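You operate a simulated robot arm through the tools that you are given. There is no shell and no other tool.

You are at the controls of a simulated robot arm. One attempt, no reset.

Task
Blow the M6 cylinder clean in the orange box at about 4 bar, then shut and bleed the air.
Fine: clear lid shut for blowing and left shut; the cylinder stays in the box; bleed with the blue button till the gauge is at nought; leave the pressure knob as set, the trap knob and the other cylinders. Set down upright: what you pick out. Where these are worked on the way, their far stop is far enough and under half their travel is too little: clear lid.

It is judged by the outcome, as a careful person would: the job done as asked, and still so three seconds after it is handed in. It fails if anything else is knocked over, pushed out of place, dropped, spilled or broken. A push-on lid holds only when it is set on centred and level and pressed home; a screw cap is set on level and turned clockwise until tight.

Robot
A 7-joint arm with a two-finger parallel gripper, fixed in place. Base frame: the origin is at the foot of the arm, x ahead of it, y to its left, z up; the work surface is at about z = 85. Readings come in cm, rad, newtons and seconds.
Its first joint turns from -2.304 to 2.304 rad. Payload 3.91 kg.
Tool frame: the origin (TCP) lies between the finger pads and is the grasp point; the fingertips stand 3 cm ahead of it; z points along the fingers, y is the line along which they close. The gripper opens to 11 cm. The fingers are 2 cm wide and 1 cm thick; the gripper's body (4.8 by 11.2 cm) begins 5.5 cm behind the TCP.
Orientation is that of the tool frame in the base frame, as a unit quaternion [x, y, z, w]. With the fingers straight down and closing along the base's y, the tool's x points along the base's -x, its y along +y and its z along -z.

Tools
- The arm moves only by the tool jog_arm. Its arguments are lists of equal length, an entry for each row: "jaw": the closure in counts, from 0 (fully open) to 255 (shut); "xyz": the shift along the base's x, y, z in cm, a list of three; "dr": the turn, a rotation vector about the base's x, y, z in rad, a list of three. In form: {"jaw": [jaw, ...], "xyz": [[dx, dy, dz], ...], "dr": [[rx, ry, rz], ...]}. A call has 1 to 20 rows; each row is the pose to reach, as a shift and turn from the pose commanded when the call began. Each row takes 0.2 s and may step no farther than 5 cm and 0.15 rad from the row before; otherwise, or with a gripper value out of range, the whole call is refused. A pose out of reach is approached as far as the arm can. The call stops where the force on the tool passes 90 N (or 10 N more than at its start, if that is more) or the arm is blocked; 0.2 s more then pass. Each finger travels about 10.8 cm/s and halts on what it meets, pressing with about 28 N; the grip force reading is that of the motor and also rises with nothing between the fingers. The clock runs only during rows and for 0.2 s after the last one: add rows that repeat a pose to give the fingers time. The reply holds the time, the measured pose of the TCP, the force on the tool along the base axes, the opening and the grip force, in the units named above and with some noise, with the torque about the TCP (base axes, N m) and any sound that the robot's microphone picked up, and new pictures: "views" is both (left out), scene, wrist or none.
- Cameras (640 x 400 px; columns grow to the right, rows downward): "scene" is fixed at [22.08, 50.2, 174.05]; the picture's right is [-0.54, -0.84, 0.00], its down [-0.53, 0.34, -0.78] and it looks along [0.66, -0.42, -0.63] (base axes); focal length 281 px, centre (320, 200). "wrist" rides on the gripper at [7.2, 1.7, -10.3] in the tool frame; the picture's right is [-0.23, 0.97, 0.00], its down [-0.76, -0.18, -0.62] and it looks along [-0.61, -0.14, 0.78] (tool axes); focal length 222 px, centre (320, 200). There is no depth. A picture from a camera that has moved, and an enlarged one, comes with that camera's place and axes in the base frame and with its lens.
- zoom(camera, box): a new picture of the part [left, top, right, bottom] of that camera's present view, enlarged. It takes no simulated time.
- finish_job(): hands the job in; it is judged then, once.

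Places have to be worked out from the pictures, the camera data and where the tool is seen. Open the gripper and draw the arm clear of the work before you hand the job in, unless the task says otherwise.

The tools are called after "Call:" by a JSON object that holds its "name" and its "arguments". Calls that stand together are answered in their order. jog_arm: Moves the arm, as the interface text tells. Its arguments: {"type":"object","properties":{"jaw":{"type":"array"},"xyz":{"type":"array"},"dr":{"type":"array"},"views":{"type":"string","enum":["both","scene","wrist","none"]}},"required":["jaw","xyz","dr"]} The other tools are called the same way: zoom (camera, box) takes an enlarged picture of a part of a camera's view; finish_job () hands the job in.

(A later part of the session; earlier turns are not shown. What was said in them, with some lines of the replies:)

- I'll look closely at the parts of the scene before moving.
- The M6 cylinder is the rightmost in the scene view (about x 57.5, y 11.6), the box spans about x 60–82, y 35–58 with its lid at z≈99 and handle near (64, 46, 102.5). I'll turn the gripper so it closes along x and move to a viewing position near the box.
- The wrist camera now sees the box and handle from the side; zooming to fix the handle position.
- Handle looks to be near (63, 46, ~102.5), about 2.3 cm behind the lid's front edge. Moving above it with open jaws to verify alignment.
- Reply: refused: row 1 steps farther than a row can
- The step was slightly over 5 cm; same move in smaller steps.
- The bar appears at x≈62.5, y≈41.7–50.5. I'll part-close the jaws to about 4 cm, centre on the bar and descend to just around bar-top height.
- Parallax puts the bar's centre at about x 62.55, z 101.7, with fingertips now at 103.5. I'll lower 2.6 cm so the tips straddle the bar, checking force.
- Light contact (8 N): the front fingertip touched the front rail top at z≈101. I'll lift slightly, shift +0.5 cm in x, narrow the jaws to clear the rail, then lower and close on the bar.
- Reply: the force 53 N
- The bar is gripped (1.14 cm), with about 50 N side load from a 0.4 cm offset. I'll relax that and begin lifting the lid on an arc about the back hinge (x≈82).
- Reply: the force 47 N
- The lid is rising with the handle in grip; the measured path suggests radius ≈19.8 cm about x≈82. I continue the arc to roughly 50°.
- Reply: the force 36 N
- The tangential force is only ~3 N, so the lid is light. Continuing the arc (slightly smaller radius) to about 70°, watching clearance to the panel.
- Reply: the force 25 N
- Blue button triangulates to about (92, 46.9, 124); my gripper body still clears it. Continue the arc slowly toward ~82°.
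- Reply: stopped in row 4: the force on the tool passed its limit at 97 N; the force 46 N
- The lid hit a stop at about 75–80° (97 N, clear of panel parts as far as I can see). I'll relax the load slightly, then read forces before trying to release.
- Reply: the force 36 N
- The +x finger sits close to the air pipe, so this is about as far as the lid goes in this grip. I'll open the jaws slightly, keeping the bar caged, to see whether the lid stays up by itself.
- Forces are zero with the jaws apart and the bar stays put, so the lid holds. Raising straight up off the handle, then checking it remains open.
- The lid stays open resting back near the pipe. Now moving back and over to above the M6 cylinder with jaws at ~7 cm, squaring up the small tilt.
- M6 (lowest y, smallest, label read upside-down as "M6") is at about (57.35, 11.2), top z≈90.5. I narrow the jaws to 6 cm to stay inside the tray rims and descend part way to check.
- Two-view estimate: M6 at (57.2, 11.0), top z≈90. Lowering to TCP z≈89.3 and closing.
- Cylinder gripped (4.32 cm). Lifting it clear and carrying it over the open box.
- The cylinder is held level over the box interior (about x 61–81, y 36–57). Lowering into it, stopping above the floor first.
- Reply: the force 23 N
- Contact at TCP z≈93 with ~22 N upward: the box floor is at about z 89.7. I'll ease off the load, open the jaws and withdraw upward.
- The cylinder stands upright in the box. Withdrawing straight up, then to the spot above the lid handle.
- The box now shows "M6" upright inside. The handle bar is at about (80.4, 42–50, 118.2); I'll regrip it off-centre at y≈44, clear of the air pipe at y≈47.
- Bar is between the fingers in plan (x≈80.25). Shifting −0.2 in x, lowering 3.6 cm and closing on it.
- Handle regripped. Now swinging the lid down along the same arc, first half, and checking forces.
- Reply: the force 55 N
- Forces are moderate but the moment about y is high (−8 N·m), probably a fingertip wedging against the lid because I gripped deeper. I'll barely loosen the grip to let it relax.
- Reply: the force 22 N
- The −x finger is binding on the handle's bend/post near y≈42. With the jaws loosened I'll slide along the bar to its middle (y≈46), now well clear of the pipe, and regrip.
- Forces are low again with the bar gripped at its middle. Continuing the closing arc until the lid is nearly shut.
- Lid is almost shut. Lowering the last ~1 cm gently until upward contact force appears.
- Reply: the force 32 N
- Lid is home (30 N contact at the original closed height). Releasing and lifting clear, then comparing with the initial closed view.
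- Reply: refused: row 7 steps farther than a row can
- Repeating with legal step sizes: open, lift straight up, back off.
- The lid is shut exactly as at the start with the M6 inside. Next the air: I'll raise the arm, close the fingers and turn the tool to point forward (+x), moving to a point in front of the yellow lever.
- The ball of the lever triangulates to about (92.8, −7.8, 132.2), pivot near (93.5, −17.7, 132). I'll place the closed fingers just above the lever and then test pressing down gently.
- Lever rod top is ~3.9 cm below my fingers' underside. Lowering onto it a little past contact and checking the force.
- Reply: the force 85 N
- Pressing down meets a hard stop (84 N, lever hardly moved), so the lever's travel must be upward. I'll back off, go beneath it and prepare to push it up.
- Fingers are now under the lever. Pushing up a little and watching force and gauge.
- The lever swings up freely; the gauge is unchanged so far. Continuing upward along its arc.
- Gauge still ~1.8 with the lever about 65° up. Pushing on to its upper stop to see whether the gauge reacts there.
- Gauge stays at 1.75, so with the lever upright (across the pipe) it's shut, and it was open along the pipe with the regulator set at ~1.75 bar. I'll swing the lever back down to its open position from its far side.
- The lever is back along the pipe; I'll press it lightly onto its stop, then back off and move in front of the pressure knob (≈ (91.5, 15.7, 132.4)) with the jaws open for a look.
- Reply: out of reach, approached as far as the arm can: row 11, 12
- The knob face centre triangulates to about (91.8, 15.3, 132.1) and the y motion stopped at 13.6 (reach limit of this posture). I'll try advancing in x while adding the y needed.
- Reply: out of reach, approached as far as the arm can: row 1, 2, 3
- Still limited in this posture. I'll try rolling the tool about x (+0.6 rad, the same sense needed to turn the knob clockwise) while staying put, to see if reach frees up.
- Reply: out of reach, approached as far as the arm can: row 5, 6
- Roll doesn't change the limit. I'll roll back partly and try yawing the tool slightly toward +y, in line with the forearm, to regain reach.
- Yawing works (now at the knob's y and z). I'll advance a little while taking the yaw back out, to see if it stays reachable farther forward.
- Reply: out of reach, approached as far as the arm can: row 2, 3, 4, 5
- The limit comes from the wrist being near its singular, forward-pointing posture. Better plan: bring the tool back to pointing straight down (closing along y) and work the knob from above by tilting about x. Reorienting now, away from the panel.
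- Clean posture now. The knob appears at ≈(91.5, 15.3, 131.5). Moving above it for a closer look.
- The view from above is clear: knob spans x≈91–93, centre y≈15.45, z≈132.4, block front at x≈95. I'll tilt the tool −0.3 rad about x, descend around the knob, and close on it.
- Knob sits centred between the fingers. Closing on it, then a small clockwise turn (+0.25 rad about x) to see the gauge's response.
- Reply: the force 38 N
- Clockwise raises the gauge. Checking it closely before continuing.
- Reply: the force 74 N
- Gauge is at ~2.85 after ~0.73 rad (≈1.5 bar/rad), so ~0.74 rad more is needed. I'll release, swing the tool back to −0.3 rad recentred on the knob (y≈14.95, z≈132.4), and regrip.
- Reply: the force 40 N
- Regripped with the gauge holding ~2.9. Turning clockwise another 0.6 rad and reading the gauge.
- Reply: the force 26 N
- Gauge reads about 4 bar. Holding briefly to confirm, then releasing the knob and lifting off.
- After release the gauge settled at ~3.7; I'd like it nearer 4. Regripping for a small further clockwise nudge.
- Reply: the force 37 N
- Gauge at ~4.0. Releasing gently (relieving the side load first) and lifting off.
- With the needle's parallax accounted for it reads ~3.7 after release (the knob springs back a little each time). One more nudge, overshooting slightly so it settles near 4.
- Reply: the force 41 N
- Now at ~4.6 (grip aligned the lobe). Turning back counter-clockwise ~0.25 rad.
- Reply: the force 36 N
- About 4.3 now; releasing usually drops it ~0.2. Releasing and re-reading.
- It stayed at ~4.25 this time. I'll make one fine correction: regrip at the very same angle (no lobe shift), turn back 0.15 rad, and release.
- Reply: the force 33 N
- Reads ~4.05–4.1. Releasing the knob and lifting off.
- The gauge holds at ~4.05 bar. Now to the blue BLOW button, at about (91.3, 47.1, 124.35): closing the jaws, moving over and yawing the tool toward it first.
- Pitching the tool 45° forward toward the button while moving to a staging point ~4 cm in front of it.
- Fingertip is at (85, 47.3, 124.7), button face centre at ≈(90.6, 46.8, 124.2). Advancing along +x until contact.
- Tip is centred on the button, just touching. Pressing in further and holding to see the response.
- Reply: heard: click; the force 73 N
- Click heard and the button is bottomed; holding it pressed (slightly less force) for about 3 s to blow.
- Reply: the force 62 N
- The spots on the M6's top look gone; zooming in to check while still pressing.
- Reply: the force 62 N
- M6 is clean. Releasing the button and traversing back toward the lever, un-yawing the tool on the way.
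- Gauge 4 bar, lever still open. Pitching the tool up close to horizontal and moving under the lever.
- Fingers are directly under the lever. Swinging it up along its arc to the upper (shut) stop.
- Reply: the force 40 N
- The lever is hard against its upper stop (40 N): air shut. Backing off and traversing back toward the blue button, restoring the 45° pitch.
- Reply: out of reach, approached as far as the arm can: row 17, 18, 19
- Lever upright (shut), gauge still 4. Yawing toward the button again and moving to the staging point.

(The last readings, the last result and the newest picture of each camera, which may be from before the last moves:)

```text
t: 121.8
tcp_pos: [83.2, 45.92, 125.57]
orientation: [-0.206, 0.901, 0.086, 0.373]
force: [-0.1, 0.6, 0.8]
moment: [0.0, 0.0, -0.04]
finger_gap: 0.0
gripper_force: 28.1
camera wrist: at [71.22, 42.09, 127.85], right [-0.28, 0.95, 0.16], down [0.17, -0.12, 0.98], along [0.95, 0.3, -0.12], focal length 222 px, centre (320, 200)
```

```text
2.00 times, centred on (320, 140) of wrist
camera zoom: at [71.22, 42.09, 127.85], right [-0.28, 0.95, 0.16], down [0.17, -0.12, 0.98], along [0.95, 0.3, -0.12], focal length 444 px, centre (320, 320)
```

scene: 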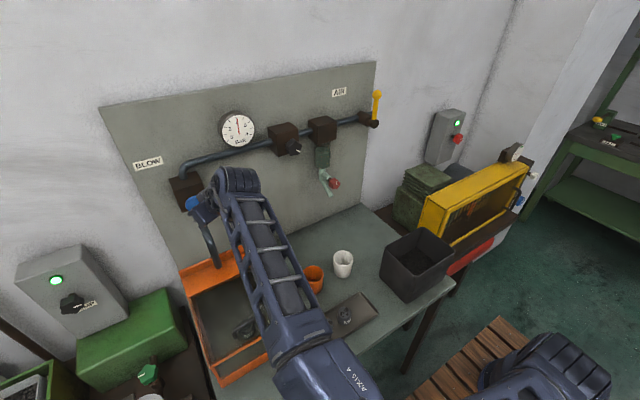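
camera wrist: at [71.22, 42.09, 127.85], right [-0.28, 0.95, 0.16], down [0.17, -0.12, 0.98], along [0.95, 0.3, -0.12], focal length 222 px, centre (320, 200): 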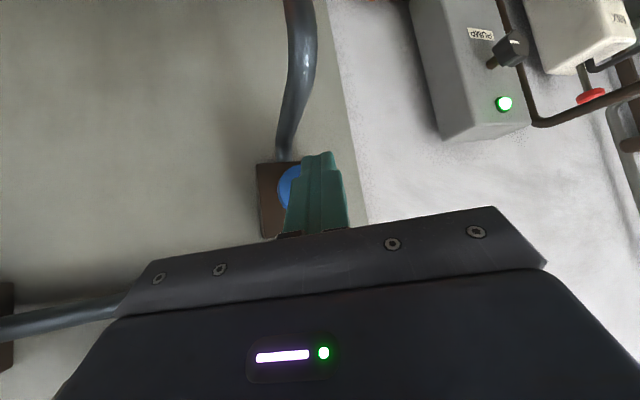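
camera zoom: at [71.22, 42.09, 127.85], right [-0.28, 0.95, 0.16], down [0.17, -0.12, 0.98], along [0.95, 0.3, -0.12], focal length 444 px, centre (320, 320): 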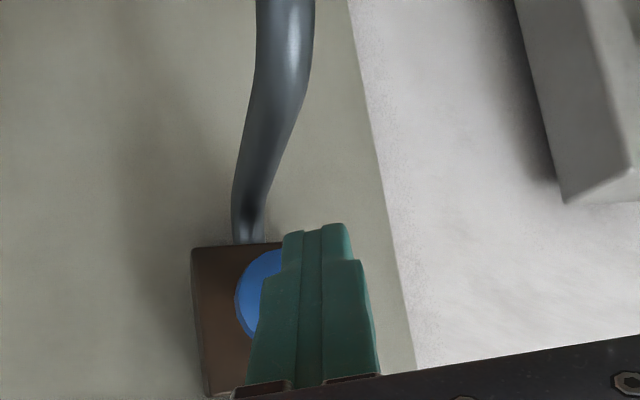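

Aligned again. Pressing the button in to bleed and holding a few seconds.

Call:
{"name": "jog_arm", "arguments": {"jaw": [255, 255, 255, 255, 255, 255, 255, 255, 255, 255, 255, 255, 255, 255, 255, 255, 255, 255], "xyz": [[2, 0.1, 0.3], [4, 0.2, 0.5], [5, 0.2, 0.5], [5.7, 0.2, 0.5], [6.3, 0.2, 0.5], [6.3, 0.2, 0.5], [6.3, 0.2, 0.5], [6.3, 0.2, 0.5], [6.3, 0.2, 0.5], [6.3, 0.2, 0.5], [6.3, 0.2, 0.5], [6.3, 0.2, 0.5], [6.3, 0.2, 0.5], [6.3, 0.2, 0.5], [6.3, 0.2, 0.5], [6.3, 0.2, 0.5], [6.3, 0.2, 0.5], [6.3, 0.2, 0.5]], "dr": [[0, 0, 0], [0, 0, 0], [0, 0, 0], [0, 0, 0], [0, 0, 0], [0, 0, 0], [0, 0, 0], [0, 0, 0], [0, 0, 0], [0, 0, 0], [0, 0, 0], [0, 0, 0], [0, 0, 0], [0, 0, 0], [0, 0, 0], [0, 0, 0], [0, 0, 0], [0, 0, 0]]}}

Call:
{"name": "zoom", "arguments": {"camera": "scene", "box": [200, 100, 280, 155]}}

```text
t: 125.6
tcp_pos: [89.3, 46.17, 126.25]
orientation: [-0.206, 0.9, 0.086, 0.373]
force: [-57.9, 8.3, -4.0]
moment: [0.08, 0.91, 0.58]
finger_gap: 0.0
gripper_force: 27.9
heard: click
camera wrist: at [77.32, 42.29, 128.48], right [-0.28, 0.95, 0.16], down [0.17, -0.12, 0.98], along [0.95, 0.3, -0.12], focal length 222 px, centre (320, 200)
```

scene: 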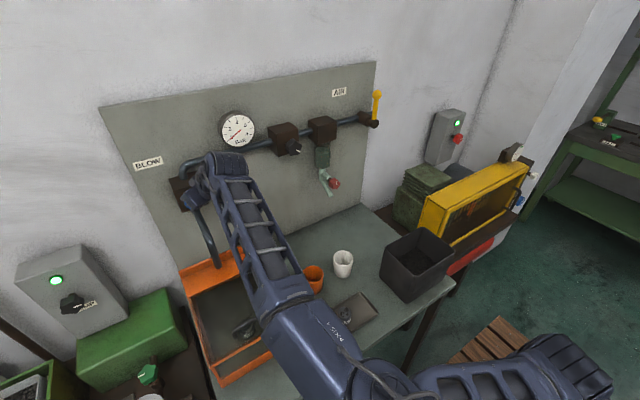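
wrist: 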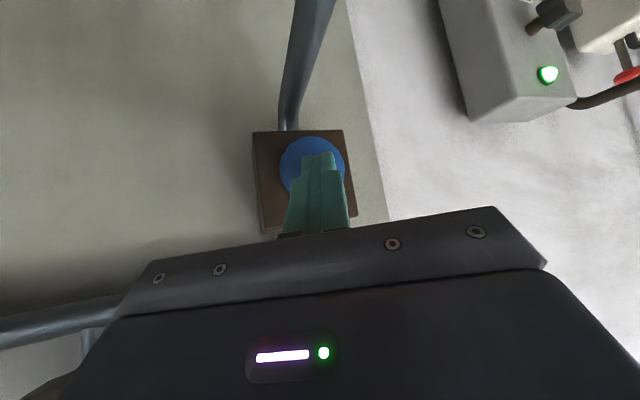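

```text
7.27 times, centred on (240, 128) of scene
camera zoom: at [22.08, 50.2, 174.05], right [-0.54, -0.84, 0.0], down [-0.53, 0.34, -0.78], along [0.66, -0.42, -0.63], focal length 2042 px, centre (902, 727)
```

zoom: 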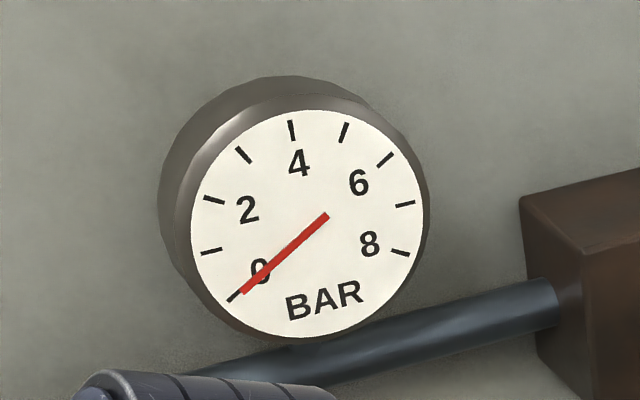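

Gauge is at nought, confirming the air is shut and bled. Holding one more second, then withdrawing.

Call:
{"name": "jog_arm", "arguments": {"jaw": [255, 255, 255, 255, 255, 255, 255, 255, 255], "xyz": [[0, 0, 0], [0, 0, 0], [0, 0, 0], [0, 0, 0], [0, 0, 0], [-3, 0, 0], [-6, -0.5, 1], [-8, -2, 4], [-10, -4, 8]], "dr": [[0, 0, 0], [0, 0, 0], [0, 0, 0], [0, 0, 0], [0, 0, 0], [0, 0, 0], [0, 0, 0], [0, 0, 0], [0, 0, 0]]}}

Call:
{"name": "zoom", "arguments": {"camera": "scene", "box": [200, 100, 280, 155]}}

```text
t: 127.6
tcp_pos: [79.47, 41.66, 134.02]
orientation: [-0.205, 0.901, 0.085, 0.372]
force: [0.2, -0.3, 0.6]
moment: [0.02, 0.0, -0.01]
finger_gap: 0.0
gripper_force: 27.6
camera wrist: at [67.53, 37.91, 136.26], right [-0.28, 0.95, 0.16], down [0.17, -0.12, 0.98], along [0.95, 0.3, -0.13], focal length 222 px, centre (320, 200)
```

scene: 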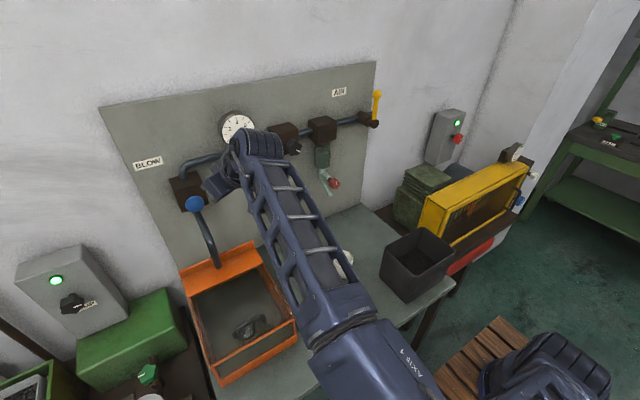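
wrist: 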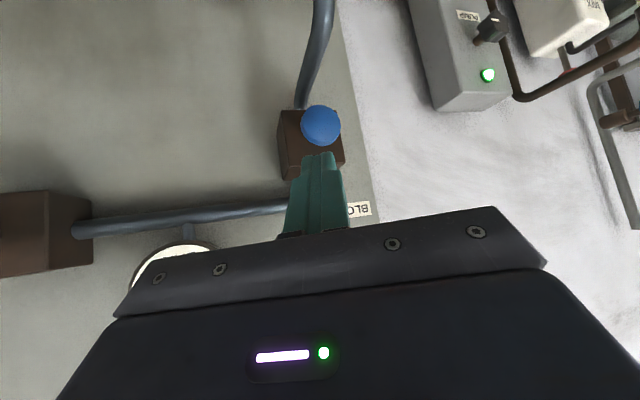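

```text
7.27 times, centred on (240, 128) of scene
camera zoom: at [22.08, 50.2, 174.05], right [-0.54, -0.84, 0.0], down [-0.53, 0.34, -0.78], along [0.66, -0.42, -0.63], focal length 2042 px, centre (902, 727)
```

zoom: 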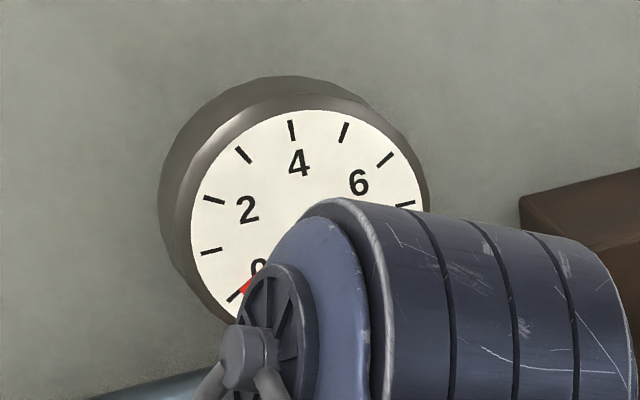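

Gauge at zero and button released. Drawing the arm up and back toward its start position, tool down, gripper opening.

Call:
{"name": "jog_arm", "arguments": {"jaw": [255, 255, 200, 150, 100, 50, 0, 0, 0, 0, 0, 0, 0, 0], "xyz": [[-1, -1, 3], [-3, -2, 6], [-5, -4, 9], [-7, -7, 12], [-9, -11, 14], [-11, -15, 16], [-13, -19, 16], [-15, -23, 16], [-17, -27, 16], [-19, -31, 16], [-21, -35, 16], [-23, -39, 16], [-25, -42, 16], [-25, -42, 16]], "dr": [[0, 0, 0], [-0.025, 0.11, -0.061], [-0.05, 0.22, -0.121], [-0.075, 0.33, -0.182], [-0.101, 0.44, -0.242], [-0.126, 0.55, -0.303], [-0.151, 0.66, -0.363], [-0.176, 0.77, -0.424], [-0.176, 0.77, -0.424], [-0.176, 0.77, -0.424], [-0.176, 0.77, -0.424], [-0.176, 0.77, -0.424], [-0.176, 0.77, -0.424], [-0.176, 0.77, -0.424]]}}

Call:
{"name": "zoom", "arguments": {"camera": "scene", "box": [160, 230, 400, 390]}}

Call:
{"name": "zoom", "arguments": {"camera": "scene", "box": [160, 70, 400, 230]}}

```text
t: 130.6
tcp_pos: [54.45, 0.03, 150.14]
orientation: [0.0, 1.0, -0.001, 0.0]
force: [-0.1, -0.3, 0.5]
moment: [-0.01, -0.01, -0.01]
finger_gap: 11.0
gripper_force: 0.0
camera wrist: at [47.13, 1.81, 160.46], right [0.23, 0.97, 0.0], down [0.76, -0.18, 0.62], along [0.61, -0.14, -0.78], focal length 222 px, centre (320, 200)
```

scene: 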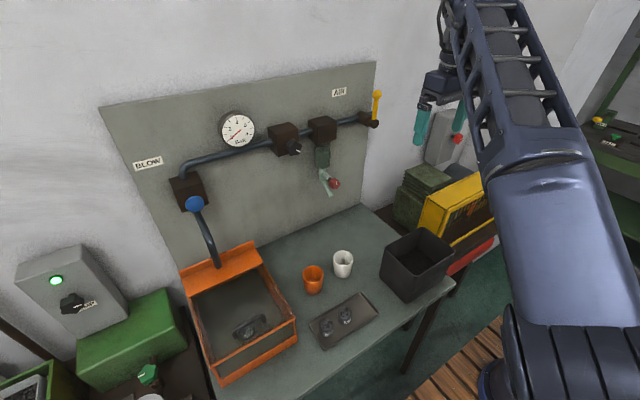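
wrist: 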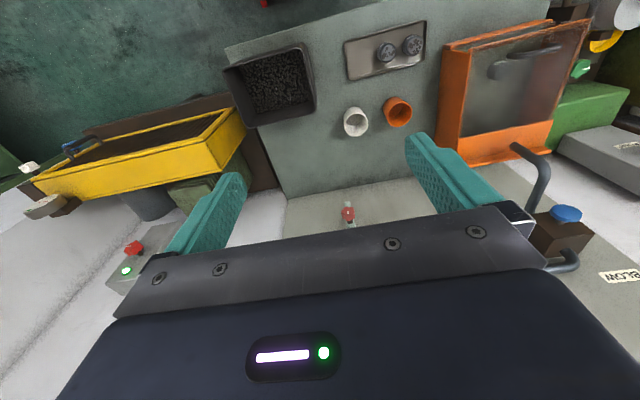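

```text
2.50 times, centred on (280, 310) of scene
camera zoom: at [22.08, 50.2, 174.05], right [-0.54, -0.84, 0.0], down [-0.53, 0.34, -0.78], along [0.66, -0.42, -0.63], focal length 702 px, centre (420, -75)
```

zoom: 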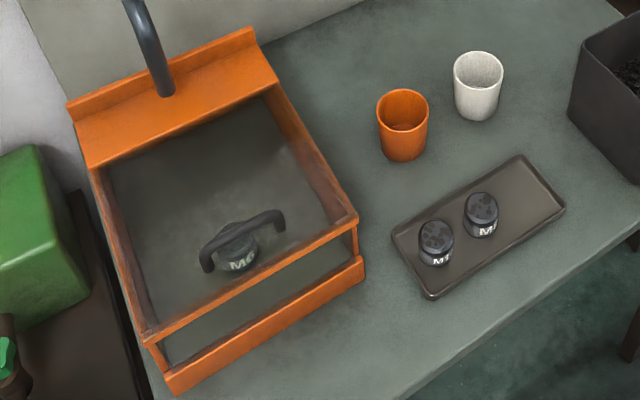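

```text
2.50 times, centred on (280, 150) of scene
camera zoom: at [22.08, 50.2, 174.05], right [-0.54, -0.84, 0.0], down [-0.53, 0.34, -0.78], along [0.66, -0.42, -0.63], focal length 702 px, centre (420, 325)
```

zoom: 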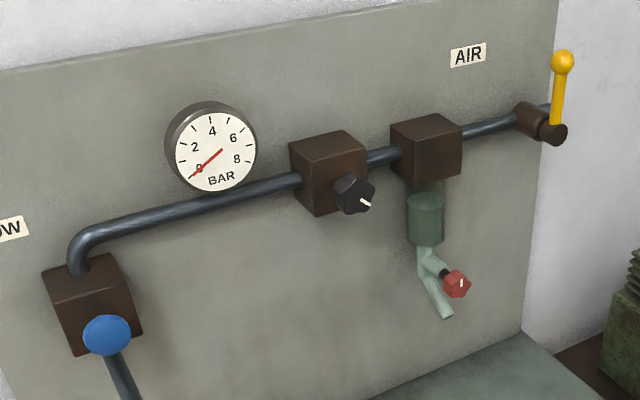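

All checks pass. The M6 is clean and upright in the box with the lid shut, and the other cylinders and the cups haven't moved. The air lever is shut, the gauge reads nought, the pressure knob is left at about 4 bar, and the trap knob is untouched. The arm is clear with the gripper open, so I'm handing in.

Call:
{"name": "finish_job", "arguments": {}}

```text
The job is handed in.
```

The M6 cylinder was blown clean in the orange box at about 4 bar. The air is now shut and bled to nought, and the job is handed in.

- **Cylinder:** it stands upright in the box. The spots on its top were gone after about 5 seconds of blowing.
- **Lid:** it was shut for the blow and is still shut. It opened only about 75°, where it met a stop near the air pipe.
- **Pressure knob:** the gauge read about 1.8 bar at the start with the air on, so I turned the knob up to about 4 and left it there. I took "leave the pressure knob as set" to mean not turning it back afterwards. If you meant it should never be touched, this is a departure from that.
- **Air:** the yellow lever is upright against its stop, which is shut. Pressing the blue button took the gauge to zero, and it stayed there.
- **Other items:** I did not touch the trap knob, the other two cylinders or the cups, and they look as they did at the start. The arm is drawn clear with the gripper open.
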